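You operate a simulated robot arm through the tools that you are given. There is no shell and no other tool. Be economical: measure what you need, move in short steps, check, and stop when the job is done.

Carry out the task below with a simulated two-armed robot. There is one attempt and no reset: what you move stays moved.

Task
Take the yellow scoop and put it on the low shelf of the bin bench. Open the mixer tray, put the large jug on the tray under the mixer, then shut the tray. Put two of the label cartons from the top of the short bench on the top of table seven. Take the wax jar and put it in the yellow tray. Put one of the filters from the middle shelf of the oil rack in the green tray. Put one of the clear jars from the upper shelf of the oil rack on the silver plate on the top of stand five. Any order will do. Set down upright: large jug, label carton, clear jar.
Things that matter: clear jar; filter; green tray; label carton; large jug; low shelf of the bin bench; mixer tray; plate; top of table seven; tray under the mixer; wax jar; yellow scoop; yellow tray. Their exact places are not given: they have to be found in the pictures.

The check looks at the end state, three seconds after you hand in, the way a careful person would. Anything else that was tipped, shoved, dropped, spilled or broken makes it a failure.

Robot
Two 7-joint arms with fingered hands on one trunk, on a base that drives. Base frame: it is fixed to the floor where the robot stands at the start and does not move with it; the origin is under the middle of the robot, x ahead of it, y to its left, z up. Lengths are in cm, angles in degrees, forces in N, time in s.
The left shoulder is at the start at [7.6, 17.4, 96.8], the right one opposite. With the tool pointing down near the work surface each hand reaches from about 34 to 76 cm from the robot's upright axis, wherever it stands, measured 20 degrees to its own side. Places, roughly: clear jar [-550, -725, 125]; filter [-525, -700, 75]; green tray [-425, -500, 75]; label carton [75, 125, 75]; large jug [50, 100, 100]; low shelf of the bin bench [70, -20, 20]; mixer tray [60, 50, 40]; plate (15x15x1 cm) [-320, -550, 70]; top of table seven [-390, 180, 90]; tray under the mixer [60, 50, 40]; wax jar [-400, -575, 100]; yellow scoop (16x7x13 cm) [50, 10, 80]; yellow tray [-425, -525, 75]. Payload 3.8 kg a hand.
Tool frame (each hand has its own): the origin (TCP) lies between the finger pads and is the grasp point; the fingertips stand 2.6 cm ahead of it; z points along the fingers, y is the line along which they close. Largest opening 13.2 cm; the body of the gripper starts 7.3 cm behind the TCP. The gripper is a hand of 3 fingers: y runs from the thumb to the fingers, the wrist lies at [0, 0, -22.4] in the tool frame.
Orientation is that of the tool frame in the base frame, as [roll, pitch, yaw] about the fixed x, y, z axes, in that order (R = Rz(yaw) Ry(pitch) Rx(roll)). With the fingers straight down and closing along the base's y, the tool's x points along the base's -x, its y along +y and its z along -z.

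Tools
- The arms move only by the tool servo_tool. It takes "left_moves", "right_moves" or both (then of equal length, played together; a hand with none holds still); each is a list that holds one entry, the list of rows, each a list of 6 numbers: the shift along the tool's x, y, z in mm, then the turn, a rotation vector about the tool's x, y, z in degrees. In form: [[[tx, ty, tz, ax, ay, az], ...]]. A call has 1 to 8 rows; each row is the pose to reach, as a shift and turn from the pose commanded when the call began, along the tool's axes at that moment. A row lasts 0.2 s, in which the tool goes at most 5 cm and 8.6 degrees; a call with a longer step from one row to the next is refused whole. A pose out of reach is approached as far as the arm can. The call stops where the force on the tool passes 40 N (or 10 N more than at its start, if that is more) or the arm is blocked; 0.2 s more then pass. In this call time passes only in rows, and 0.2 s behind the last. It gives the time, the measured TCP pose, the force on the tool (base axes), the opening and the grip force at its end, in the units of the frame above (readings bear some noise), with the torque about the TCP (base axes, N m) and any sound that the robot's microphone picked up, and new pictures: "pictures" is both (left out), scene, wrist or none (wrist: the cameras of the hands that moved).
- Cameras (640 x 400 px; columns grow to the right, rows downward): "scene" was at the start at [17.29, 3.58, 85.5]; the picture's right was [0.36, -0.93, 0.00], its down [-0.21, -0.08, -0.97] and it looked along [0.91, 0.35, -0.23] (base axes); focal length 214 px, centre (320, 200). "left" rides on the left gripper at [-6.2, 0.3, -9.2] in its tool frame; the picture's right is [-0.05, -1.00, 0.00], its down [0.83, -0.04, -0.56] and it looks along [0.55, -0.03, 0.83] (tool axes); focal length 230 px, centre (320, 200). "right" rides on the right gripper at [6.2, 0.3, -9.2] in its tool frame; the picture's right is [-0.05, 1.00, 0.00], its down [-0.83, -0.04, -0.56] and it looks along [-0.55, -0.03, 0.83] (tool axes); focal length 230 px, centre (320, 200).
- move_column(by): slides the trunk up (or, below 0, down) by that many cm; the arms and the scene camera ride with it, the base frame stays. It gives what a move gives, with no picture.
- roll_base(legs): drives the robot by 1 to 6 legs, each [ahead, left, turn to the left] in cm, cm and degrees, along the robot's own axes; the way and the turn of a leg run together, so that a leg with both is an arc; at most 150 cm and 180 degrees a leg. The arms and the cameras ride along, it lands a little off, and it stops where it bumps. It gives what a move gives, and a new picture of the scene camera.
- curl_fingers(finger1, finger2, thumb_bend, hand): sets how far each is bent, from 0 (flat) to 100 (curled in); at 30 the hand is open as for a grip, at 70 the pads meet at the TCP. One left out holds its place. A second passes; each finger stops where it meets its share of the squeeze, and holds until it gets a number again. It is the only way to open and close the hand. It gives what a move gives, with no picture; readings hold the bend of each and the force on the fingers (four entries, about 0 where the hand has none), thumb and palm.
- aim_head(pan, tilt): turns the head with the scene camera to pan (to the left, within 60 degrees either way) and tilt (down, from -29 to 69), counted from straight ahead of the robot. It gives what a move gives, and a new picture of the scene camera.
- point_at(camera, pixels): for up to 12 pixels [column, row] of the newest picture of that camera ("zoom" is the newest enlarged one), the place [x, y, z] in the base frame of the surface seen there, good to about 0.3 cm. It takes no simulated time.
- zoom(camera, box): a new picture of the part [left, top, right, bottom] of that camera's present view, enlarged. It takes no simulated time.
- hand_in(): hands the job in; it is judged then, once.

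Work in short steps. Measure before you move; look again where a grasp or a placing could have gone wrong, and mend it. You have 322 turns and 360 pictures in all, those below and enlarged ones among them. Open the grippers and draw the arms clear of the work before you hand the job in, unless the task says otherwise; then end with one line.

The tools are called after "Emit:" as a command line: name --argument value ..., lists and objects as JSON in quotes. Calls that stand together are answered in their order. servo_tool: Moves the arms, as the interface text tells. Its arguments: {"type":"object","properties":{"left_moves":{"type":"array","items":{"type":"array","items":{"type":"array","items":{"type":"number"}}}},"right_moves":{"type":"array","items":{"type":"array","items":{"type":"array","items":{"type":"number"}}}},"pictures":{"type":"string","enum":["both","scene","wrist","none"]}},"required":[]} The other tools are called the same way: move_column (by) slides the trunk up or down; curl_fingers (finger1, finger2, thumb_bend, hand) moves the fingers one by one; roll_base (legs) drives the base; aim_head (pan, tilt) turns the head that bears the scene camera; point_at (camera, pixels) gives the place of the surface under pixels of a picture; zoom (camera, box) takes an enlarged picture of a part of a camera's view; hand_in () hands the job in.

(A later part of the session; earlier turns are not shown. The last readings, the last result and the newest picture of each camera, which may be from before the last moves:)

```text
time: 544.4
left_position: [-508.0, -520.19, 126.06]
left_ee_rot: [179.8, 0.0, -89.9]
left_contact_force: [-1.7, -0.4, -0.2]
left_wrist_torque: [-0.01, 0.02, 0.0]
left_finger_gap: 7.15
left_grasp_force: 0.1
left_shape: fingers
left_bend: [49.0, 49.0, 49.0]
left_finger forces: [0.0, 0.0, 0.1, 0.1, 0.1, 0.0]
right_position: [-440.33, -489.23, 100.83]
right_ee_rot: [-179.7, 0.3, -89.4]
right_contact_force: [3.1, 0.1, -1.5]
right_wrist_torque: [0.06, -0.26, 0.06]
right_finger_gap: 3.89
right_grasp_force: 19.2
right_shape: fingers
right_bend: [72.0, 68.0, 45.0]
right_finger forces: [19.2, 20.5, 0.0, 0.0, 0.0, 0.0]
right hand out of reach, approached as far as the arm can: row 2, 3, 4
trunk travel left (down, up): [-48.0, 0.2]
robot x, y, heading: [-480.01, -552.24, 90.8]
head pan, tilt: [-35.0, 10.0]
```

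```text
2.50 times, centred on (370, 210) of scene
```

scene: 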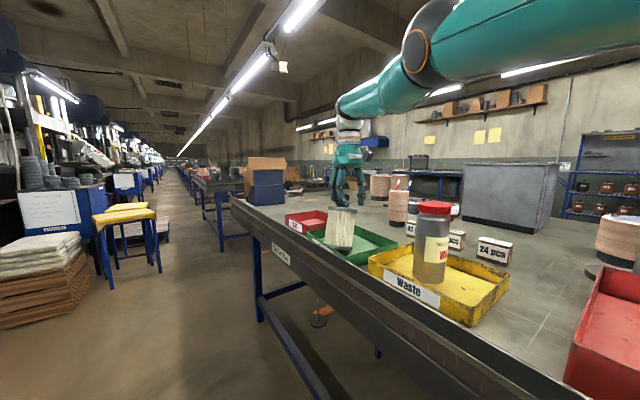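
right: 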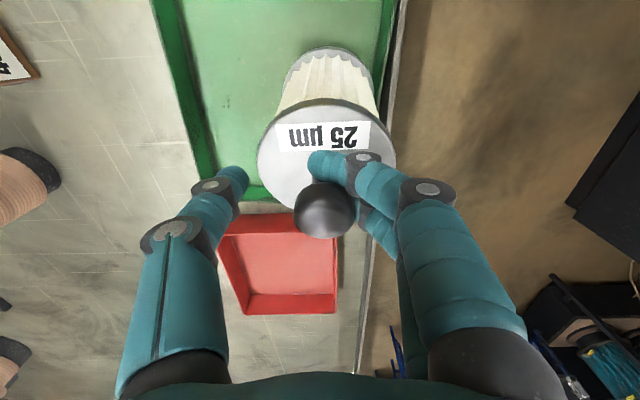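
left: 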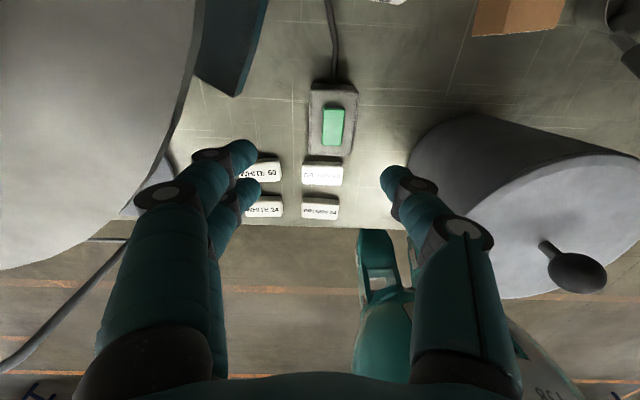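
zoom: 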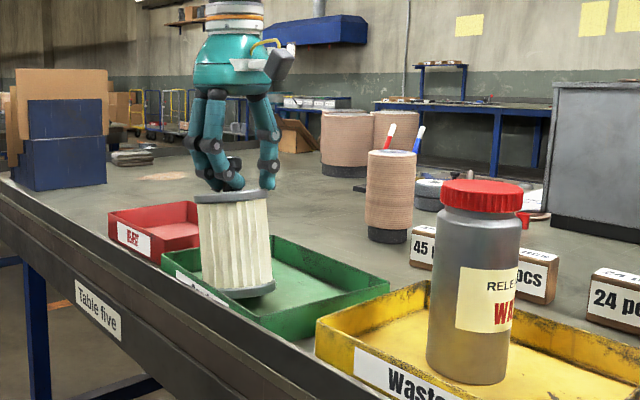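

The stem is wedged between the two fingers. The filter need not stand upright, so I'll lift it slightly, shift so it can lie inside the tray, and open the fingers fully so it slides off their tips at tray level.

Emit:
servo_tool --right_moves '[[[0, 0, -25, 0, 0, 0], [0, 0, -50, 0, 0, 0]]]' --pictures "none"

Emit:
roll_base --legs '[[-1.5, -10, 0]]'

Emit:
curl_fingers --hand "right" --finger1 45 --finger2 45 --thumb_bend 30

Emit:
zoom --camera "scene" --box '[270, 110, 470, 290]'

```text
time: 545.0
left_position: [-508.0, -520.32, 126.17]
left_ee_rot: [179.8, 0.2, -89.8]
left_contact_force: [-0.1, 0.0, 0.1]
left_wrist_torque: [0.02, 0.05, -0.01]
left_finger_gap: 7.13
left_grasp_force: 0.0
left_shape: fingers
left_bend: [49.0, 49.0, 49.0]
left_finger forces: [0.1, 0.1, 0.0, 0.1, 0.0, 0.0]
right_position: [-440.57, -489.56, 105.94]
right_ee_rot: [-179.8, 0.6, -89.3]
right_contact_force: [0.3, 0.1, 0.2]
right_wrist_torque: [0.01, 0.01, -0.01]
right_finger_gap: 4.57
right_grasp_force: 0.0
right_shape: fingers
right_bend: [69.0, 66.0, 45.0]
right_finger forces: [0.0, 0.1, 0.0, 0.1, 0.0, 0.0]
right hand out of reach, approached as far as the arm can: row 2
trunk travel left (down, up): [-48.0, 0.2]
robot x, y, heading: [-480.26, -552.31, 91.0]
head pan, tilt: [-35.0, 10.0]
```

```text
time: 546.5
left_position: [-498.09, -521.68, 126.12]
left_ee_rot: [179.9, 0.0, -89.8]
left_contact_force: [0.0, -1.0, -0.7]
left_wrist_torque: [0.0, 0.0, 0.01]
left_finger_gap: 7.15
left_grasp_force: 0.1
left_shape: fingers
left_bend: [49.0, 49.0, 49.0]
left_finger forces: [0.0, 0.1, 0.0, 0.0, 0.0, 0.0]
right_position: [-430.6, -490.77, 105.84]
right_ee_rot: [-179.8, 0.5, -89.2]
right_contact_force: [-1.1, -0.7, -0.1]
right_wrist_torque: [0.03, -0.01, 0.04]
right_finger_gap: 4.58
right_grasp_force: 0.0
right_shape: fingers
right_bend: [69.0, 66.0, 45.0]
right_finger forces: [0.1, 0.0, 0.0, 0.1, 0.0, 0.0]
trunk travel left (down, up): [-48.0, 0.2]
robot x, y, heading: [-470.26, -553.66, 91.2]
head pan, tilt: [-35.0, 10.0]
```

scene: 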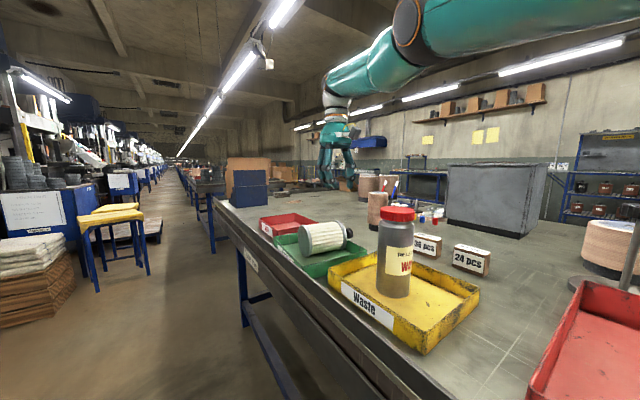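

```text
time: 547.5
left_position: [-497.97, -521.67, 126.04]
left_ee_rot: [179.9, 0.1, -89.8]
left_contact_force: [0.3, 0.5, -0.1]
left_wrist_torque: [-0.03, -0.01, -0.04]
left_finger_gap: 7.14
left_grasp_force: 0.1
left_shape: fingers
left_bend: [49.0, 49.0, 49.0]
left_finger forces: [0.1, 0.1, 0.1, 0.0, 0.0, 0.0]
right_position: [-430.6, -490.79, 105.77]
right_ee_rot: [-179.6, 0.5, -89.4]
right_contact_force: [-0.6, 0.7, -0.6]
right_wrist_torque: [-0.04, -0.03, 0.01]
right_finger_gap: 10.87
right_grasp_force: 0.1
right_shape: fingers
right_bend: [45.0, 45.0, 30.0]
right_finger forces: [0.1, 0.1, 0.1, 0.1, 0.0, 0.0]
trunk travel left (down, up): [-48.0, 0.2]
robot x, y, heading: [-470.42, -553.33, 91.1]
head pan, tilt: [-35.0, 10.0]
```

```text
2.22 times, centred on (370, 200) of scene
```

zoom: 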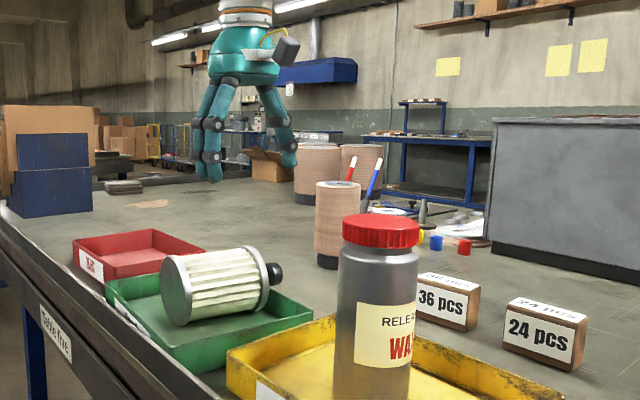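

The filter slipped off and lies in the green tray. I check with the wrist camera that it is properly inside.

Emit:
zoom --camera "right" --box '[160, 0, 560, 300]'

Emit:
point_at --camera "zoom" --pixels '[[320, 100], [320, 60], [260, 100], [380, 110], [300, 150]]'

```text
1.33 times, centred on (360, 150) of right
```

zoom: 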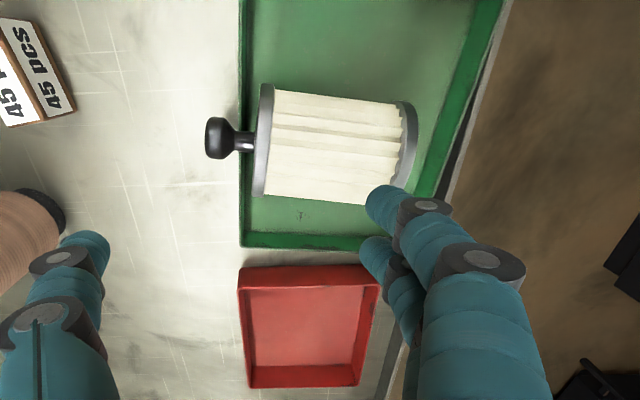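

```text
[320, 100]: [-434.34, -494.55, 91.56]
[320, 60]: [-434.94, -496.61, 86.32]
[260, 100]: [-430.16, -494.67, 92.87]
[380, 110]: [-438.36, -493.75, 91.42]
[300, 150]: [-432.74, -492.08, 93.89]
```

The filter lies wholly in the green tray. Last: the clear jar. I raise and retract the right hand to a high pose (z≈135) before driving back to the oil rack.

Emit:
servo_tool --right_moves '[[[22, 16, -36, 0, 0, 0], [44, 32, -72, 0, 0, 0], [66, 48, -108, 0, 0, 0], [88, 65, -145, 0, 0, 0], [110, 81, -181, 0, 0, 0], [132, 97, -217, 0, 0, 0], [154, 114, -253, 0, 0, 0], [176, 130, -290, 0, 0, 0]]]' --pictures "none"

```text
time: 549.3
left_position: [-498.17, -521.66, 126.12]
left_ee_rot: [179.9, 0.1, -89.9]
left_contact_force: [-0.8, -0.5, 0.0]
left_wrist_torque: [0.01, -0.03, -0.02]
left_finger_gap: 7.15
left_grasp_force: 0.1
left_shape: fingers
left_bend: [49.0, 49.0, 49.0]
left_finger forces: [0.0, 0.1, 0.0, 0.0, 0.0, 0.1]
right_position: [-443.04, -494.54, 126.79]
right_ee_rot: [-179.0, 2.6, -88.4]
right_contact_force: [1.1, 0.1, -0.6]
right_wrist_torque: [0.0, -0.03, 0.02]
right_finger_gap: 10.95
right_grasp_force: 0.1
right_shape: fingers
right_bend: [45.0, 45.0, 30.0]
right_finger forces: [0.0, 0.1, 0.1, 0.0, 0.0, 0.1]
right hand out of reach, approached as far as the arm can: row 1, 2, 3, 4, 5, 6, 7, 8
trunk travel left (down, up): [-48.0, 0.2]
robot x, y, heading: [-470.22, -553.4, 90.9]
head pan, tilt: [-35.0, 10.0]
```

The hand reaches z 127. A horizontal grasp from the front suits the jar better. I drive back out and turn to face the rack.

Emit:
roll_base --legs '[[-45, 1, 0], [-40, 0, 0], [0, -34, 0], [0, 0, 90], [0, 0, 88], [-22, 0, 0]]'

```text
time: 566.2
left_position: [-407.93, -646.72, 125.98]
left_ee_rot: [179.9, 0.0, 89.8]
left_contact_force: [-1.3, 0.4, 0.1]
left_wrist_torque: [0.02, 0.01, 0.03]
left_finger_gap: 7.15
left_grasp_force: 0.1
left_shape: fingers
left_bend: [49.0, 49.0, 49.0]
left_finger forces: [0.1, 0.1, 0.0, 0.1, 0.0, 0.0]
right_position: [-463.33, -673.46, 126.65]
right_ee_rot: [-179.1, 2.6, 91.1]
right_contact_force: [0.4, 0.4, 0.0]
right_wrist_torque: [0.0, -0.01, -0.02]
right_finger_gap: 10.98
right_grasp_force: 0.1
right_shape: fingers
right_bend: [45.0, 45.0, 30.0]
right_finger forces: [0.1, 0.0, 0.0, 0.0, 0.0, 0.0]
trunk travel left (down, up): [-48.0, 0.2]
robot x, y, heading: [-435.43, -614.73, -89.4]
head pan, tilt: [-35.0, 10.0]
```

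scene: 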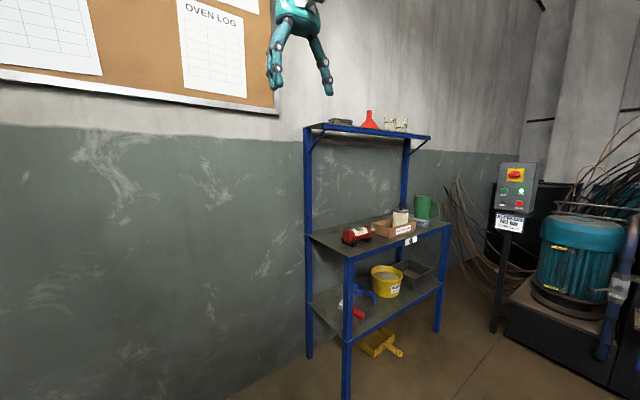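

I pitch the right hand forward to horizontal while lowering it a little.

Emit:
servo_tool --right_moves '[[[0, 0, 12, 0, -8.4, 0], [-5, 0, 25, 0, -16.8, 0], [-10, 0, 37, 0, -25.2, 0], [-20, 0, 50, 0, -33.6, 0], [-30, 0, 60, 0, -42, 0], [-40, 0, 70, 0, -50.4, 0], [-50, 0, 80, 0, -58.8, 0], [-60, 0, 90, 0, -67.2, 0]]]' --pictures "none"

Emit:
servo_tool --right_moves '[[[0, 0, 0, 0, -8, 0], [0, 0, 0, 0, -16, 0], [0, 0, 0, 0, -25, 0]]]' --pictures "wrist"

```text
time: 568.0
left_position: [-407.99, -646.69, 125.87]
left_ee_rot: [179.9, -0.1, 89.8]
left_contact_force: [0.0, -0.4, 0.4]
left_wrist_torque: [-0.01, 0.02, 0.0]
left_finger_gap: 7.15
left_grasp_force: 0.1
left_shape: fingers
left_bend: [49.0, 49.0, 49.0]
left_finger forces: [0.1, 0.0, 0.0, 0.1, 0.1, 0.0]
right_position: [-466.26, -699.35, 122.51]
right_ee_rot: [-177.3, 69.8, 93.8]
right_contact_force: [0.1, -0.1, 0.2]
right_wrist_torque: [0.01, 0.0, 0.0]
right_finger_gap: 10.98
right_grasp_force: 0.1
right_shape: fingers
right_bend: [45.0, 45.0, 30.0]
right_finger forces: [0.0, 0.0, 0.0, 0.1, 0.0, 0.1]
right hand out of reach, approached as far as the arm can: row 1, 2, 3, 4, 5, 6, 7, 8
trunk travel left (down, up): [-48.0, 0.2]
robot x, y, heading: [-435.5, -614.88, -89.5]
head pan, tilt: [-35.0, 10.0]
```

```text
refused: row 3 steps farther than a row can; nothing moved
```

Emit:
servo_tool --right_moves '[[[0, 0, 0, 0, -7, 0], [0, 0, -10, 0, -14, 0], [0, 0, -20, 0, -20, 0]]]' --pictures "wrist"

```text
time: 568.8
left_position: [-408.09, -646.62, 126.06]
left_ee_rot: [179.9, 0.0, 89.8]
left_contact_force: [0.6, -0.7, -0.3]
left_wrist_torque: [0.0, -0.01, 0.02]
left_finger_gap: 7.15
left_grasp_force: 0.2
left_shape: fingers
left_bend: [49.0, 49.0, 49.0]
left_finger forces: [0.0, 0.0, 0.1, 0.0, 0.0, 0.0]
right_position: [-466.92, -701.24, 123.61]
right_ee_rot: [-95.5, 89.2, 175.4]
right_contact_force: [-0.4, -0.7, -0.4]
right_wrist_torque: [-0.01, 0.03, -0.02]
right_finger_gap: 11.02
right_grasp_force: 0.1
right_shape: fingers
right_bend: [45.0, 45.0, 30.0]
right_finger forces: [0.0, 0.0, 0.1, 0.0, 0.0, 0.1]
right hand out of reach, approached as far as the arm can: row 1, 2, 3
trunk travel left (down, up): [-48.0, 0.2]
robot x, y, heading: [-435.42, -614.36, -89.4]
head pan, tilt: [-35.0, 10.0]
```

right: 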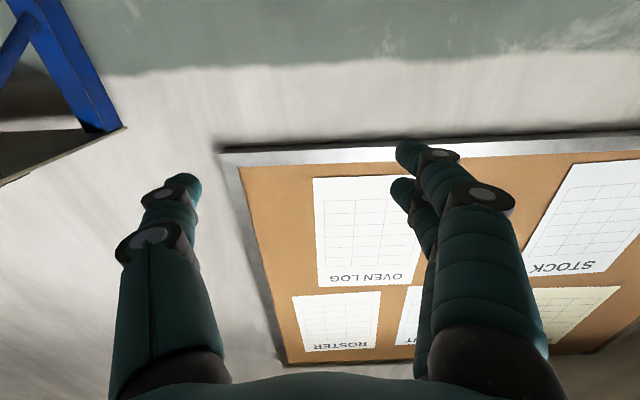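

The hand is horizontal. I pull it back 8 cm and shift right along the rack toward the jars.

Emit:
servo_tool --right_moves '[[[0, 0, -40, 0, 0, 0], [-20, 0, -80, 0, 0, 0], [-50, 0, -100, 0, 0, 0]]]' --pictures "none"

Emit:
roll_base --legs '[[0, -60, 0]]'

Emit:
zoom --camera "right" --box '[0, 0, 640, 400]'

```text
time: 569.6
left_position: [-407.87, -646.44, 126.14]
left_ee_rot: [179.9, 0.1, 89.8]
left_contact_force: [0.0, 0.9, 0.1]
left_wrist_torque: [0.0, 0.03, -0.01]
left_finger_gap: 7.16
left_grasp_force: 0.1
left_shape: fingers
left_bend: [49.0, 49.0, 49.0]
left_finger forces: [0.0, 0.0, 0.0, 0.0, 0.1, 0.1]
right_position: [-468.44, -700.2, 130.39]
right_ee_rot: [-91.2, 89.1, 179.9]
right_contact_force: [0.5, 0.2, -0.4]
right_wrist_torque: [0.0, -0.01, -0.01]
right_finger_gap: 10.99
right_grasp_force: 0.0
right_shape: fingers
right_bend: [45.0, 45.0, 30.0]
right_finger forces: [0.0, 0.0, 0.0, 0.0, 0.0, 0.0]
right hand out of reach, approached as far as the arm can: row 1, 2, 3
trunk travel left (down, up): [-48.0, 0.2]
robot x, y, heading: [-435.11, -614.34, -89.7]
head pan, tilt: [-35.0, 10.0]
```

```text
time: 575.3
left_position: [-467.55, -647.12, 126.11]
left_ee_rot: [180.0, 0.0, 89.7]
left_contact_force: [-0.7, 0.1, -0.1]
left_wrist_torque: [0.0, 0.0, 0.0]
left_finger_gap: 7.16
left_grasp_force: 0.1
left_shape: fingers
left_bend: [49.0, 49.0, 49.0]
left_finger forces: [0.0, 0.0, 0.0, 0.0, 0.0, 0.0]
right_position: [-528.16, -700.69, 130.43]
right_ee_rot: [-97.3, 89.0, 173.6]
right_contact_force: [-0.6, 0.5, 0.1]
right_wrist_torque: [-0.02, 0.02, -0.01]
right_finger_gap: 10.99
right_grasp_force: 0.1
right_shape: fingers
right_bend: [45.0, 45.0, 30.0]
right_finger forces: [0.1, 0.1, 0.0, 0.0, 0.0, 0.1]
trunk travel left (down, up): [-48.0, 0.2]
robot x, y, heading: [-495.1, -615.05, -89.6]
head pan, tilt: [-35.0, 10.0]
```

scene: 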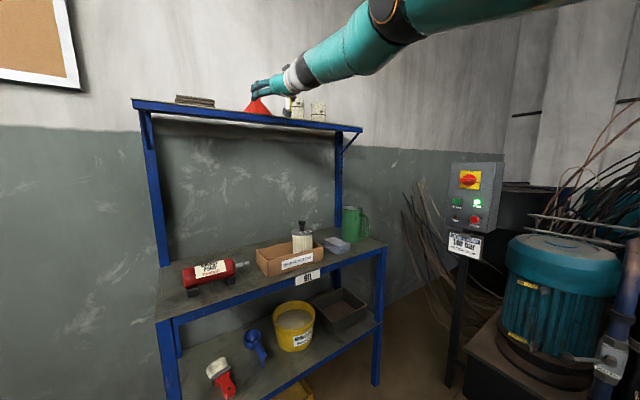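

```text
1.00 times, centred on (320, 200) of right (not enlarged: the box is as wide or as high as the picture)
```

zoom: 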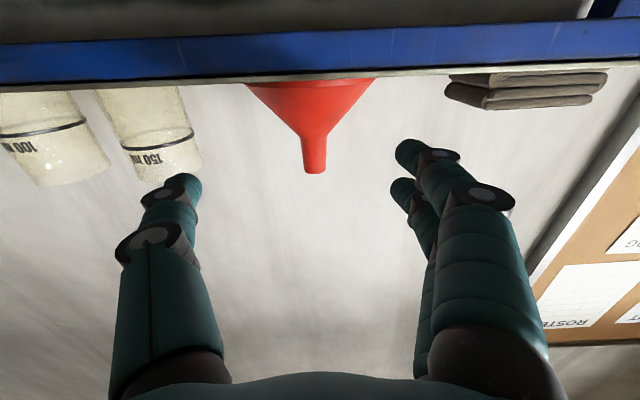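

The jars (150 ml, 100 ml) are to the left in this view. I measure them.

Emit:
point_at --camera "zoom" --pixels '[[150, 130], [145, 100], [115, 100], [180, 100], [165, 155], [40, 130], [70, 100], [300, 110], [150, 165], [200, 150]]'

Emit:
zoom --camera "scene" --box '[230, 60, 370, 150]'

Emit:
point_at --camera "zoom" --pixels '[[300, 200], [300, 240], [275, 210], [330, 210], [400, 220], [375, 220], [430, 220], [300, 180], [400, 190]]'

```text
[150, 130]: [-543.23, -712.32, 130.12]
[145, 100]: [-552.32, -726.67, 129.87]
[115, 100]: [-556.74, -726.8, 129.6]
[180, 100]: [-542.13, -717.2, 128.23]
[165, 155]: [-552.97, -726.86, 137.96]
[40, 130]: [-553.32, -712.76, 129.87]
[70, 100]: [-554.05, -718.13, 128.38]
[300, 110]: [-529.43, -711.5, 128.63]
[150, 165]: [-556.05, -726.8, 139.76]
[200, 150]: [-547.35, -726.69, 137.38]
```

```text
4.44 times, centred on (300, 105) of scene
```

zoom: 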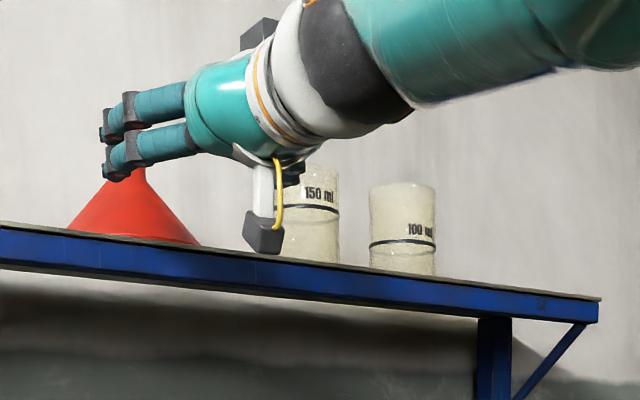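

```text
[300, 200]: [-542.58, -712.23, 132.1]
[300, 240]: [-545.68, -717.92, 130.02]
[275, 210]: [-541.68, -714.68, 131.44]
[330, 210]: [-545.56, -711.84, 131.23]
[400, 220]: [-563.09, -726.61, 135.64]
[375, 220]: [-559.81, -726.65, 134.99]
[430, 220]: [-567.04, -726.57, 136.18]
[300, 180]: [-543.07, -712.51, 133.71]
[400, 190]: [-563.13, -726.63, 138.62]
```

Jar 150 ml: centre ≈ (-542.4,-715.3), radius ≈3.1, gap to the next jar 3.5 cm. I narrow the hand, align sideways 14.2 cm and check.

Emit:
curl_fingers --hand "right" --finger1 46 --finger2 46 --thumb_bend 46

Emit:
roll_base --legs '[[0, -14.2, 0]]'

Emit:
zoom --camera "right" --box '[0, 0, 640, 400]'

```text
time: 576.3
left_position: [-467.47, -647.1, 126.04]
left_ee_rot: [179.9, 0.0, 89.7]
left_contact_force: [0.8, 0.0, -0.4]
left_wrist_torque: [-0.01, -0.02, 0.0]
left_finger_gap: 7.15
left_grasp_force: 0.0
left_shape: fingers
left_bend: [49.0, 49.0, 49.0]
left_finger forces: [0.0, 0.0, 0.1, 0.0, 0.0, 0.1]
right_position: [-528.13, -700.55, 130.3]
right_ee_rot: [-97.5, 89.1, 173.6]
right_contact_force: [0.8, 0.3, -0.5]
right_wrist_torque: [0.02, -0.01, 0.0]
right_finger_gap: 8.22
right_grasp_force: 0.0
right_shape: fingers
right_bend: [46.0, 46.0, 46.0]
right_finger forces: [0.0, 0.0, 0.1, 0.1, 0.0, 0.0]
trunk travel left (down, up): [-48.0, 0.2]
robot x, y, heading: [-495.18, -615.42, -89.3]
head pan, tilt: [-35.0, 10.0]
```

```text
time: 578.2
left_position: [-481.75, -647.18, 126.18]
left_ee_rot: [179.9, -0.1, 89.7]
left_contact_force: [0.3, -1.0, 0.5]
left_wrist_torque: [0.04, -0.04, 0.01]
left_finger_gap: 7.11
left_grasp_force: 0.2
left_shape: fingers
left_bend: [49.0, 49.0, 49.0]
left_finger forces: [0.0, 0.1, 0.1, 0.0, 0.1, 0.0]
right_position: [-542.46, -700.74, 130.37]
right_ee_rot: [-97.0, 89.0, 174.1]
right_contact_force: [-0.6, 0.6, -0.2]
right_wrist_torque: [0.02, -0.01, -0.02]
right_finger_gap: 8.21
right_grasp_force: 0.1
right_shape: fingers
right_bend: [46.0, 46.0, 46.0]
right_finger forces: [0.0, 0.0, 0.0, 0.0, 0.0, 0.1]
trunk travel left (down, up): [-48.0, 0.2]
robot x, y, heading: [-509.01, -614.84, -89.7]
head pan, tilt: [-35.0, 10.0]
```

scene: 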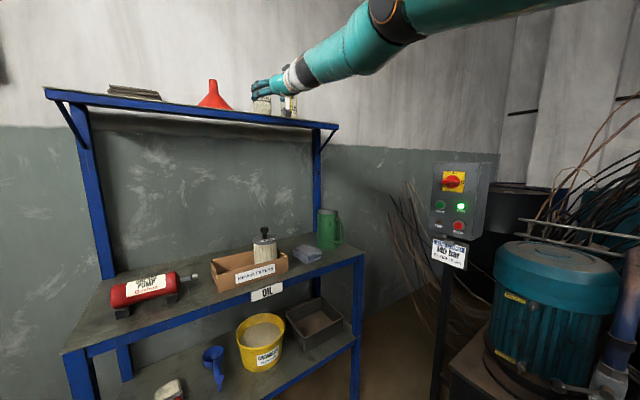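

```text
1.00 times, centred on (320, 200) of right (not enlarged: the box is as wide or as high as the picture)
```

zoom: 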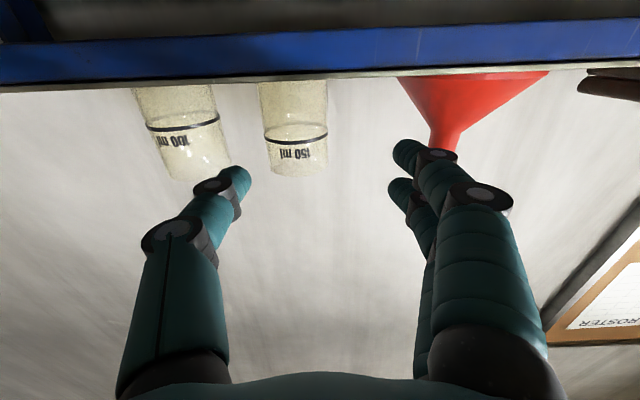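

Jar centre is 1.8 cm further right (x≈-544.2). I shift, then advance 9 cm and check.

Emit:
roll_base --legs '[[0, -1.8, 0], [9, 0, 0]]'

Emit:
zoom --camera "right" --box '[0, 0, 640, 400]'

Emit:
point_at --camera "zoom" --pixels '[[310, 130], [290, 125], [330, 125], [310, 110], [310, 150]]'

```text
time: 579.7
left_position: [-483.61, -656.18, 126.15]
left_ee_rot: [179.8, 0.1, 89.6]
left_contact_force: [-0.2, 0.1, -0.1]
left_wrist_torque: [0.04, -0.01, -0.01]
left_finger_gap: 7.15
left_grasp_force: 0.0
left_shape: fingers
left_bend: [49.0, 49.0, 49.0]
left_finger forces: [0.0, 0.1, 0.1, 0.0, 0.0, 0.1]
right_position: [-544.36, -709.62, 130.56]
right_ee_rot: [-91.3, 89.2, 179.6]
right_contact_force: [-0.1, 0.2, -0.6]
right_wrist_torque: [-0.01, 0.05, -0.01]
right_finger_gap: 8.19
right_grasp_force: 0.2
right_shape: fingers
right_bend: [46.0, 46.0, 46.0]
right_finger forces: [0.0, 0.0, 0.1, 0.1, 0.0, 0.1]
trunk travel left (down, up): [-48.0, 0.2]
robot x, y, heading: [-510.79, -624.27, -89.7]
head pan, tilt: [-35.0, 10.0]
```

scene: 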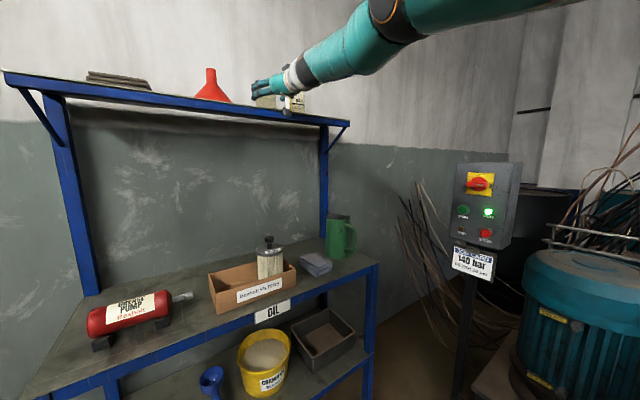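

```text
1.00 times, centred on (320, 200) of right (not enlarged: the box is as wide or as high as the picture)
```

zoom: 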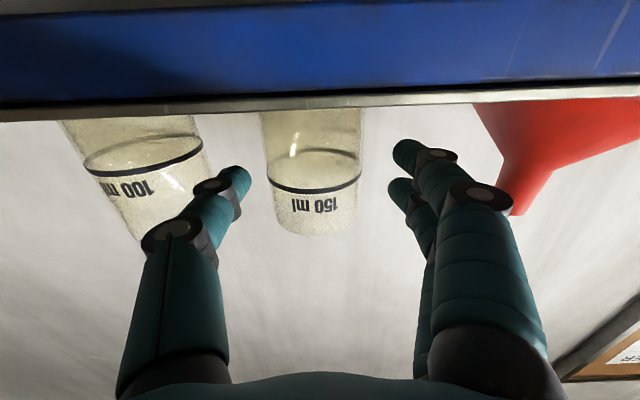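

```text
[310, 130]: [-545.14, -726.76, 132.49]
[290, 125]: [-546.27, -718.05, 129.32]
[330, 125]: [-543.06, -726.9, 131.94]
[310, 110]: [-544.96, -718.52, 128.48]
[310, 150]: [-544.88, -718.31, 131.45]
```

Aligned (jar centre col 312). The wrist camera would scrape the shelf edge, so I tilt the hand 18° nose-down (which raises the camera) before closing in.

Emit:
servo_tool --right_moves '[[[0, 0, 0, 0, 6, 0], [0, 0, 0, 0, 12, 0], [0, 0, 0, 0, 18, 0]]]' --pictures "wrist"

```text
time: 580.5
left_position: [-483.48, -655.98, 126.37]
left_ee_rot: [179.9, 0.3, 89.6]
left_contact_force: [-0.4, 0.0, 0.0]
left_wrist_torque: [-0.02, 0.0, 0.01]
left_finger_gap: 7.14
left_grasp_force: 0.0
left_shape: fingers
left_bend: [49.0, 49.0, 49.0]
left_finger forces: [0.1, 0.0, 0.1, 0.0, 0.1, 0.1]
right_position: [-544.32, -707.64, 128.51]
right_ee_rot: [-177.3, 73.0, 93.7]
right_contact_force: [0.4, -5.4, 17.6]
right_wrist_torque: [-0.54, -0.88, -0.26]
right_finger_gap: 8.11
right_grasp_force: 9.0
right_shape: fingers
right_bend: [46.0, 46.0, 46.0]
right_finger forces: [17.8, 0.0, 0.1, 0.1, 0.0, 0.0]
right hand out of reach, approached as far as the arm can: row 1, 2, 3
trunk travel left (down, up): [-48.0, 0.2]
robot x, y, heading: [-510.96, -624.21, -89.6]
head pan, tilt: [-35.0, 10.0]
```

right: 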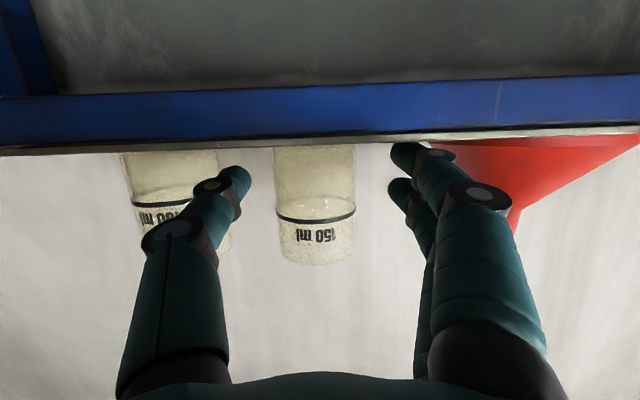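

A finger touches the shelf edge; I raise the hand about 3.5 cm.

Emit:
servo_tool --right_moves '[[[-12, 0, -4, 0, 0, 0], [-24, 0, -8, 0, 0, 0], [-36, 0, -12, 0, 0, 0]]]' --pictures "wrist"

```text
time: 581.3
left_position: [-483.66, -656.23, 125.99]
left_ee_rot: [179.9, 0.0, 89.6]
left_contact_force: [0.0, -0.7, 0.3]
left_wrist_torque: [0.0, -0.02, -0.04]
left_finger_gap: 7.18
left_grasp_force: 0.1
left_shape: fingers
left_bend: [49.0, 49.0, 49.0]
left_finger forces: [0.1, 0.1, 0.1, 0.0, 0.0, 0.0]
right_position: [-544.22, -706.97, 130.1]
right_ee_rot: [-176.8, 71.6, 93.8]
right_contact_force: [-0.3, -0.1, 1.1]
right_wrist_torque: [0.0, 0.01, 0.0]
right_finger_gap: 8.13
right_grasp_force: 0.0
right_shape: fingers
right_bend: [46.0, 46.0, 46.0]
right_finger forces: [0.1, 0.0, 0.0, 0.1, 0.0, 0.0]
right hand out of reach, approached as far as the arm can: row 1, 2, 3
trunk travel left (down, up): [-48.0, 0.2]
robot x, y, heading: [-510.64, -624.38, -89.5]
head pan, tilt: [-35.0, 10.0]
```

right: 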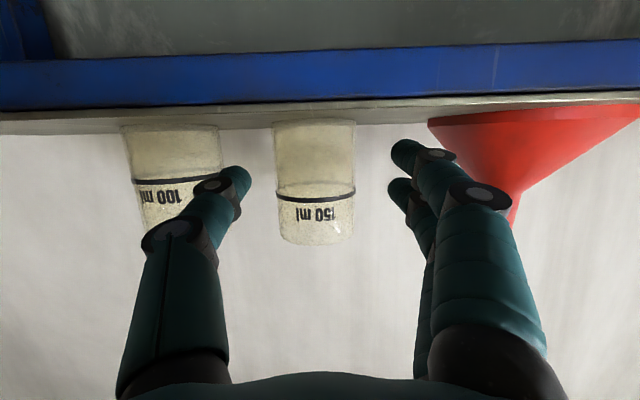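

Camera now sees over the shelf. I advance 8 cm with the base and close.

Emit:
roll_base --legs '[[8.2, 0, 0]]'

Emit:
curl_fingers --hand "right" --finger1 70 --finger2 70 --thumb_bend 70

Emit:
zoom --camera "right" --box '[0, 0, 640, 400]'

```text
time: 582.4
left_position: [-483.48, -664.37, 126.17]
left_ee_rot: [179.9, 0.1, 89.7]
left_contact_force: [0.8, -0.6, 0.6]
left_wrist_torque: [0.0, -0.01, 0.0]
left_finger_gap: 7.16
left_grasp_force: 0.1
left_shape: fingers
left_bend: [49.0, 49.0, 49.0]
left_finger forces: [0.0, 0.0, 0.0, 0.1, 0.0, 0.0]
right_position: [-544.21, -715.21, 130.7]
right_ee_rot: [-176.9, 72.0, 93.9]
right_contact_force: [0.0, 0.4, 0.6]
right_wrist_torque: [0.03, -0.03, 0.01]
right_finger_gap: 8.12
right_grasp_force: 0.0
right_shape: fingers
right_bend: [46.0, 46.0, 46.0]
right_finger forces: [0.0, 0.0, 0.0, 0.0, 0.0, 0.0]
trunk travel left (down, up): [-48.0, 0.2]
robot x, y, heading: [-511.08, -632.29, -89.5]
head pan, tilt: [-35.0, 10.0]
```

scene: 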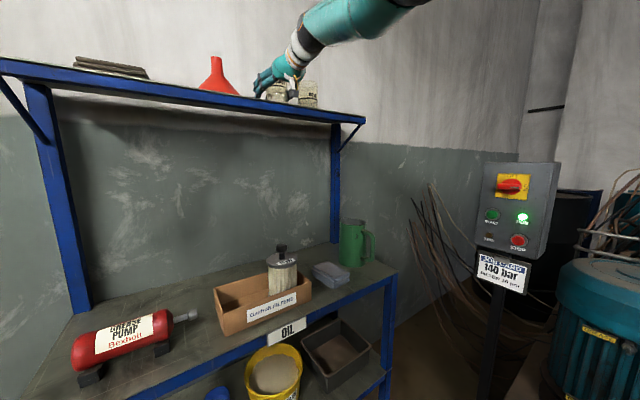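

```text
time: 583.4
left_position: [-483.49, -664.35, 126.15]
left_ee_rot: [179.9, 0.1, 89.7]
left_contact_force: [0.6, -0.1, 0.6]
left_wrist_torque: [-0.01, 0.02, -0.02]
left_finger_gap: 7.13
left_grasp_force: 0.0
left_shape: fingers
left_bend: [49.0, 49.0, 49.0]
left_finger forces: [0.0, 0.0, 0.0, 0.0, 0.1, 0.0]
right_position: [-544.13, -715.15, 130.51]
right_ee_rot: [-177.0, 72.0, 93.8]
right_contact_force: [0.1, -0.4, -0.2]
right_wrist_torque: [-0.03, 0.02, -0.01]
right_finger_gap: 4.71
right_grasp_force: 23.2
right_shape: fingers
right_bend: [57.0, 61.0, 63.0]
right_finger forces: [11.1, 12.6, 0.0, 0.0, 23.1, 0.0]
trunk travel left (down, up): [-48.0, 0.2]
robot x, y, heading: [-510.78, -632.27, -89.4]
head pan, tilt: [-35.0, 10.0]
```

```text
1.00 times, centred on (320, 200) of right (not enlarged: the box is as wide or as high as the picture)
```

zoom: 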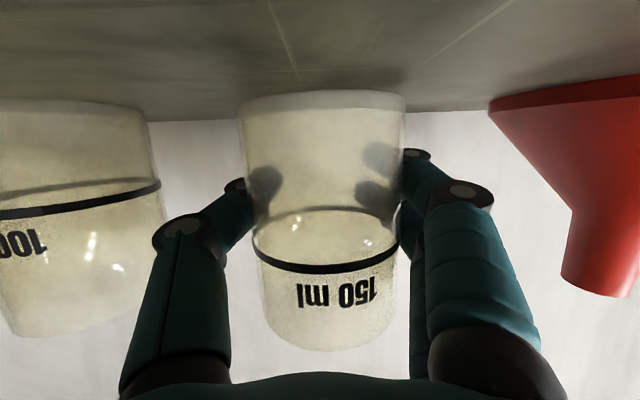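

Gripped (23 N). I lift a few cm.

Emit:
servo_tool --right_moves '[[[-10, 0, -4, 0, 0, 0], [-20, 0, -10, 0, 0, 0], [-30, 0, -20, 0, 0, 0], [-40, 0, -30, 0, 0, 0]]]' --pictures "wrist"

```text
time: 584.4
left_position: [-483.55, -664.35, 126.12]
left_ee_rot: [179.9, 0.2, 89.7]
left_contact_force: [0.1, -0.4, -0.2]
left_wrist_torque: [-0.02, 0.03, 0.03]
left_finger_gap: 7.16
left_grasp_force: 0.1
left_shape: fingers
left_bend: [49.0, 49.0, 49.0]
left_finger forces: [0.0, 0.0, 0.0, 0.1, 0.0, 0.0]
right_position: [-543.96, -713.57, 135.45]
right_ee_rot: [-177.0, 71.9, 94.0]
right_contact_force: [-0.5, 1.1, 0.3]
right_wrist_torque: [0.02, 0.05, 0.0]
right_finger_gap: 4.73
right_grasp_force: 23.1
right_shape: fingers
right_bend: [57.0, 61.0, 63.0]
right_finger forces: [11.1, 12.7, 0.0, 0.1, 23.0, 0.0]
trunk travel left (down, up): [-48.0, 0.2]
robot x, y, heading: [-510.96, -632.18, -89.6]
head pan, tilt: [-35.0, 10.0]
```

right: 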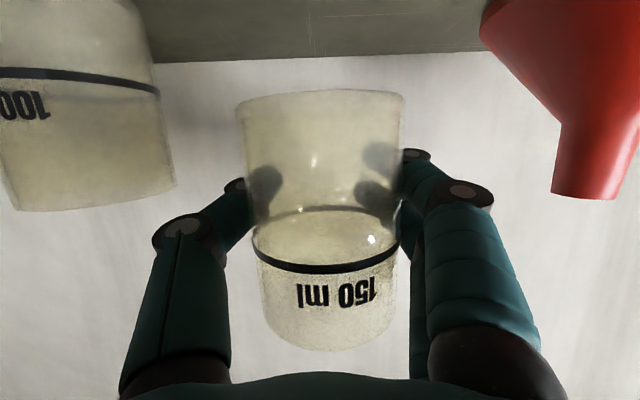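

The jar is lifted upright. I back off, turn left to face +x, and drive east through the corridor.

Emit:
roll_base --legs '[[-17, 0, 0], [0, 61, 0], [0, 0, 89.5], [0, -20, 0], [125, 0, 0], [120, 0, 0]]'

```text
time: 608.7
left_position: [-172.78, -604.38, 126.16]
left_ee_rot: [179.9, 0.1, 179.5]
left_contact_force: [0.0, -0.2, -0.8]
left_wrist_torque: [0.01, 0.02, 0.02]
left_finger_gap: 7.15
left_grasp_force: 0.0
left_shape: fingers
left_bend: [49.0, 49.0, 49.0]
left_finger forces: [0.1, 0.0, 0.0, 0.0, 0.0, 0.0]
right_position: [-123.57, -664.74, 135.21]
right_ee_rot: [-177.1, 71.9, -176.0]
right_contact_force: [-0.5, -0.6, -0.5]
right_wrist_torque: [-0.02, -0.02, -0.01]
right_finger_gap: 4.69
right_grasp_force: 23.1
right_shape: fingers
right_bend: [57.0, 61.0, 63.0]
right_finger forces: [10.9, 12.2, 0.0, 0.0, 22.5, 0.0]
trunk travel left (down, up): [-48.0, 0.2]
robot x, y, heading: [-204.68, -631.49, 0.4]
head pan, tilt: [-35.0, 10.0]
```

scene: 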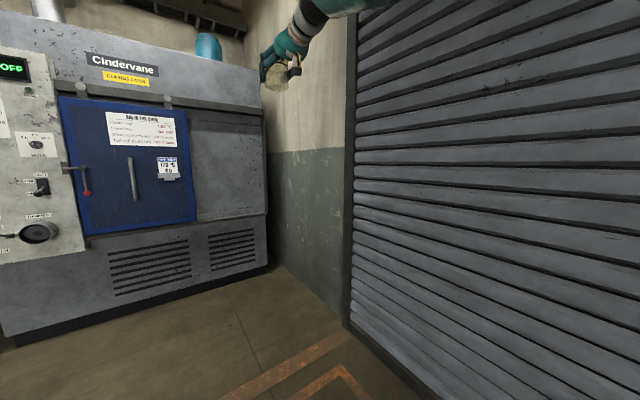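

I turn left to face the stand and move sideways into line with the plate, then look.

Emit:
roll_base --legs '[[0, 0, 90], [0, 0, 89.6], [0, -47, 0]]'

Emit:
aim_head --pan -15 --tilt 30

```text
time: 621.1
left_position: [-237.66, -612.06, 126.07]
left_ee_rot: [179.9, 0.0, 0.9]
left_contact_force: [0.9, -0.1, -0.2]
left_wrist_torque: [0.03, 0.03, -0.01]
left_finger_gap: 7.17
left_grasp_force: 0.1
left_shape: fingers
left_bend: [49.0, 49.0, 49.0]
left_finger forces: [0.0, 0.1, 0.0, 0.0, 0.0, 0.0]
right_position: [-288.19, -552.65, 135.36]
right_ee_rot: [-177.0, 71.9, 5.3]
right_contact_force: [-0.9, -0.9, -0.5]
right_wrist_torque: [0.03, 0.0, -0.01]
right_finger_gap: 4.68
right_grasp_force: 21.6
right_shape: fingers
right_bend: [57.0, 61.0, 63.0]
right_finger forces: [10.8, 11.6, 0.1, 0.0, 21.6, 0.0]
trunk travel left (down, up): [-48.0, 0.2]
robot x, y, heading: [-206.14, -583.8, -178.6]
head pan, tilt: [-35.0, 10.0]
```

scene: 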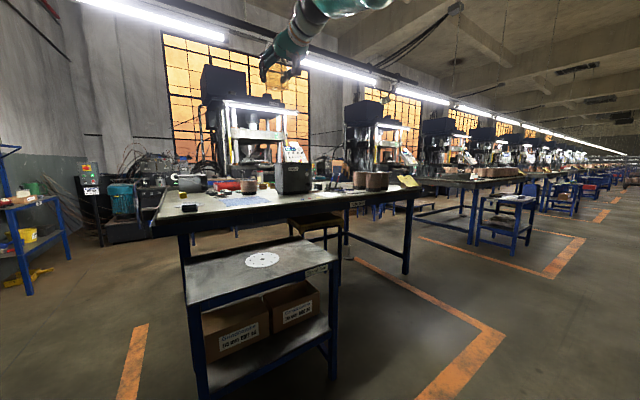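

```text
time: 621.9
left_position: [-237.59, -612.09, 126.09]
left_ee_rot: [179.9, 0.1, 0.9]
left_contact_force: [0.0, 0.0, 0.8]
left_wrist_torque: [-0.04, 0.0, -0.01]
left_finger_gap: 7.12
left_grasp_force: 0.0
left_shape: fingers
left_bend: [49.0, 49.0, 49.0]
left_finger forces: [0.1, 0.0, 0.1, 0.0, 0.1, 0.0]
right_position: [-288.26, -552.65, 135.33]
right_ee_rot: [-176.9, 72.0, 5.2]
right_contact_force: [0.7, 0.0, -0.3]
right_wrist_torque: [0.01, -0.04, 0.01]
right_finger_gap: 4.66
right_grasp_force: 22.1
right_shape: fingers
right_bend: [57.0, 61.0, 63.0]
right_finger forces: [10.6, 11.7, 0.1, 0.0, 21.6, 0.1]
trunk travel left (down, up): [-48.0, 0.2]
robot x, y, heading: [-206.01, -583.71, -178.6]
head pan, tilt: [-15.0, 30.0]
```

scene: 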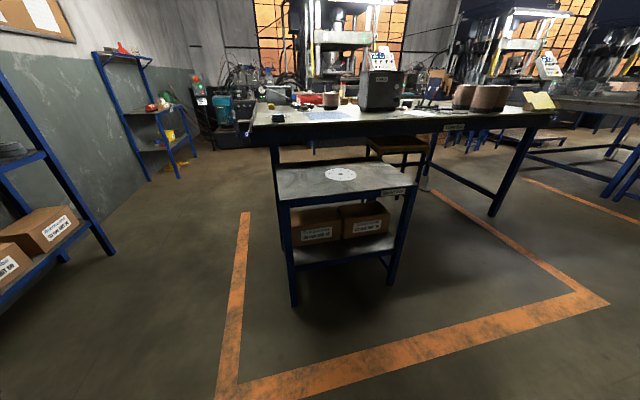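

Emit:
zoom --camera "scene" --box '[270, 140, 430, 240]'

Emit:
point_at --camera "zoom" --pixels '[[284, 135], [222, 135], [345, 138], [284, 115], [284, 158], [120, 190], [540, 190], [400, 110]]'

Emit:
move_column --by -35

```text
4.00 times, centred on (350, 190) of scene
```

zoom: 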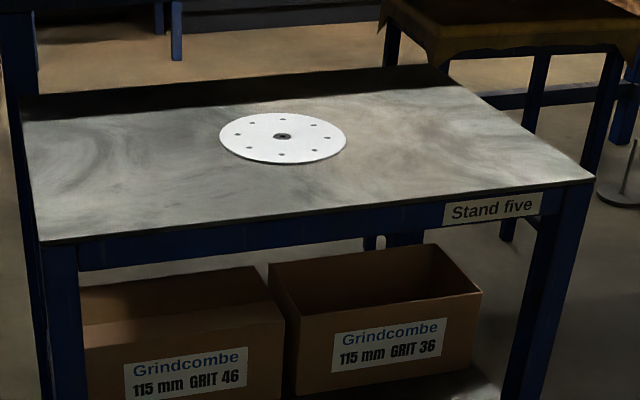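

```text
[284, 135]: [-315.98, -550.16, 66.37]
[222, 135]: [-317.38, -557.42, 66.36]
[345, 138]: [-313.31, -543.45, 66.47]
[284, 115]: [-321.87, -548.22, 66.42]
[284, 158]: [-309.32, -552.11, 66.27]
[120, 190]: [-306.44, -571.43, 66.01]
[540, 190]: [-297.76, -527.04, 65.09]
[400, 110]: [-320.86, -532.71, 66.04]
```

```text
time: 625.3
left_position: [-237.76, -612.17, 91.01]
left_ee_rot: [180.0, 0.2, 0.8]
left_contact_force: [-0.9, 0.0, -0.2]
left_wrist_torque: [0.0, -0.03, -0.02]
left_finger_gap: 7.17
left_grasp_force: 0.0
left_shape: fingers
left_bend: [49.0, 49.0, 49.0]
left_finger forces: [0.0, 0.0, 0.0, 0.1, 0.1, 0.0]
right_position: [-294.19, -552.8, 49.35]
right_ee_rot: [-179.6, 36.7, 3.1]
right_contact_force: [0.3, -0.4, -1.0]
right_wrist_torque: [0.0, -0.02, 0.03]
right_finger_gap: 4.55
right_grasp_force: 21.5
right_shape: fingers
right_bend: [58.0, 64.0, 64.0]
right_finger forces: [9.7, 11.5, 0.0, 0.0, 21.1, 0.0]
trunk travel left (down, up): [-13.0, 35.2]
robot x, y, heading: [-206.44, -583.95, -178.4]
head pan, tilt: [-15.0, 30.0]
```

The arm re-posed itself oddly during the trunk move (hand now low and tilted). I look before doing anything.

Emit:
servo_tool --right_moves '[[[0, 0, 0, 0, 0, 0]]]' --pictures "both"

```text
time: 625.7
left_position: [-237.73, -612.0, 91.11]
left_ee_rot: [179.9, 0.2, 0.9]
left_contact_force: [0.2, 0.2, 0.0]
left_wrist_torque: [0.0, 0.0, -0.04]
left_finger_gap: 7.16
left_grasp_force: 0.1
left_shape: fingers
left_bend: [49.0, 49.0, 49.0]
left_finger forces: [0.1, 0.1, 0.0, 0.0, 0.0, 0.0]
right_position: [-294.13, -552.85, 49.35]
right_ee_rot: [-179.5, 36.8, 3.0]
right_contact_force: [-0.2, -0.4, -0.6]
right_wrist_torque: [-0.02, 0.02, -0.03]
right_finger_gap: 4.56
right_grasp_force: 20.6
right_shape: fingers
right_bend: [58.0, 64.0, 64.0]
right_finger forces: [9.7, 11.5, 0.0, 0.0, 21.2, 0.0]
trunk travel left (down, up): [-13.0, 35.2]
robot x, y, heading: [-206.13, -584.13, -178.5]
head pan, tilt: [-15.0, 30.0]
```

scene: 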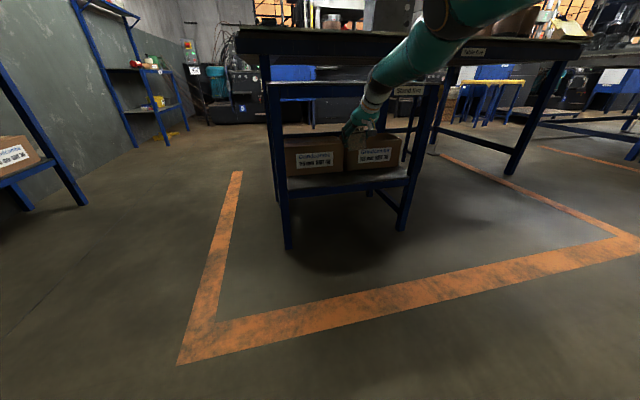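
right: 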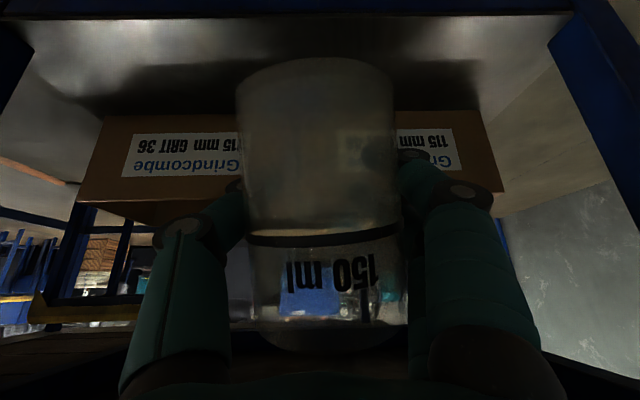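

The jar is in front of the stand's lower bay, no contact. I back straight away 30 cm first.

Emit:
roll_base --legs '[[-32, 0, 0]]'

Emit:
zoom --camera "scene" --box '[220, 60, 460, 240]'

```text
time: 627.9
left_position: [-205.29, -611.08, 91.06]
left_ee_rot: [179.9, 0.1, 1.1]
left_contact_force: [-0.1, 0.2, 0.6]
left_wrist_torque: [0.01, 0.01, 0.02]
left_finger_gap: 7.14
left_grasp_force: 0.1
left_shape: fingers
left_bend: [49.0, 49.0, 49.0]
left_finger forces: [0.1, 0.0, 0.1, 0.1, 0.1, 0.0]
right_position: [-261.88, -552.12, 49.43]
right_ee_rot: [-179.6, 36.7, 3.3]
right_contact_force: [-0.3, 0.8, -0.7]
right_wrist_torque: [-0.02, -0.01, 0.01]
right_finger_gap: 4.56
right_grasp_force: 21.1
right_shape: fingers
right_bend: [58.0, 64.0, 64.0]
right_finger forces: [9.6, 11.5, 0.1, 0.1, 21.1, 0.0]
trunk travel left (down, up): [-13.0, 35.2]
robot x, y, heading: [-173.99, -583.15, -178.2]
head pan, tilt: [-15.0, 30.0]
```

scene: 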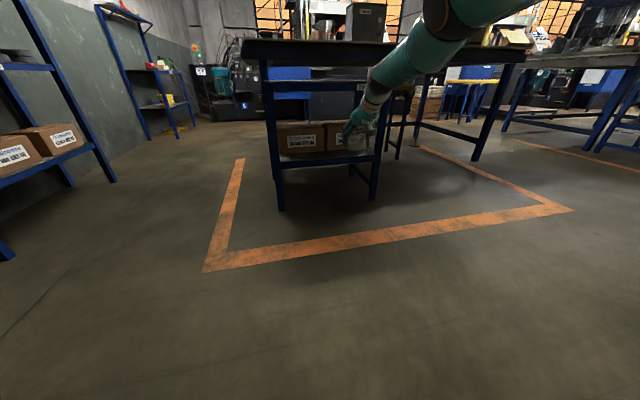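

```text
2.22 times, centred on (340, 150) of scene
```

zoom: 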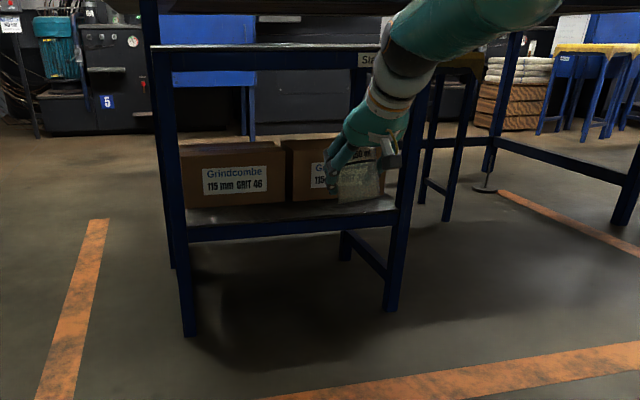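

Boxes are untouched. I retract and raise the hand while restoring the 72° pitch so the jar is upright again.

Emit:
servo_tool --right_moves '[[[-10, 0, -44, 0, -4.4, 0], [-20, 0, -88, 0, -8.8, 0], [-30, 0, -132, 0, -13.2, 0], [-40, 0, -176, 0, -17.6, 0], [-50, 0, -220, 0, -22, 0], [-60, 0, -264, 0, -26.4, 0], [-70, 0, -308, 0, -30.8, 0], [-78, 0, -350, 0, -35.2, 0]]]' --pictures "both"

```text
time: 629.7
left_position: [-205.21, -611.12, 91.05]
left_ee_rot: [179.9, 0.0, 1.2]
left_contact_force: [-0.7, -0.4, 0.2]
left_wrist_torque: [0.02, 0.01, -0.03]
left_finger_gap: 7.15
left_grasp_force: 0.2
left_shape: fingers
left_bend: [49.0, 49.0, 49.0]
left_finger forces: [0.0, 0.0, 0.1, 0.1, 0.1, 0.0]
right_position: [-269.16, -544.18, 86.2]
right_ee_rot: [-178.7, 71.9, 4.1]
right_contact_force: [-0.9, 0.3, -1.0]
right_wrist_torque: [-0.02, 0.02, -0.02]
right_finger_gap: 4.58
right_grasp_force: 20.5
right_shape: fingers
right_bend: [58.0, 64.0, 64.0]
right_finger forces: [9.7, 11.2, 0.1, 0.1, 20.9, 0.1]
right hand out of reach, approached as far as the arm can: row 1, 2, 3, 4, 5, 6, 7, 8
trunk travel left (down, up): [-13.0, 35.2]
robot x, y, heading: [-174.06, -582.79, -177.8]
head pan, tilt: [-15.0, 30.0]
```

scene: 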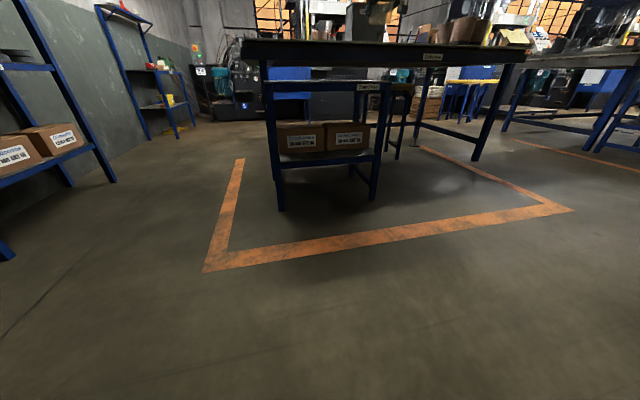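
right: 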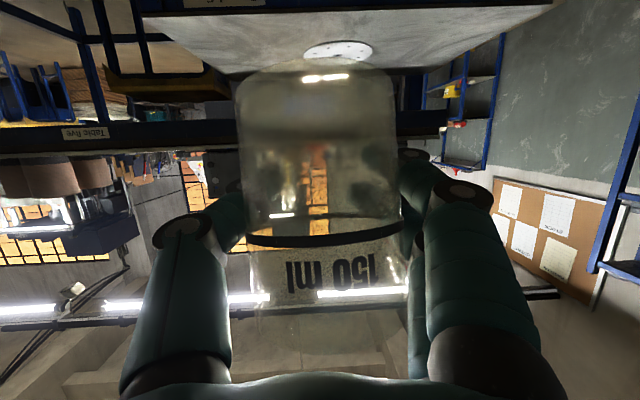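

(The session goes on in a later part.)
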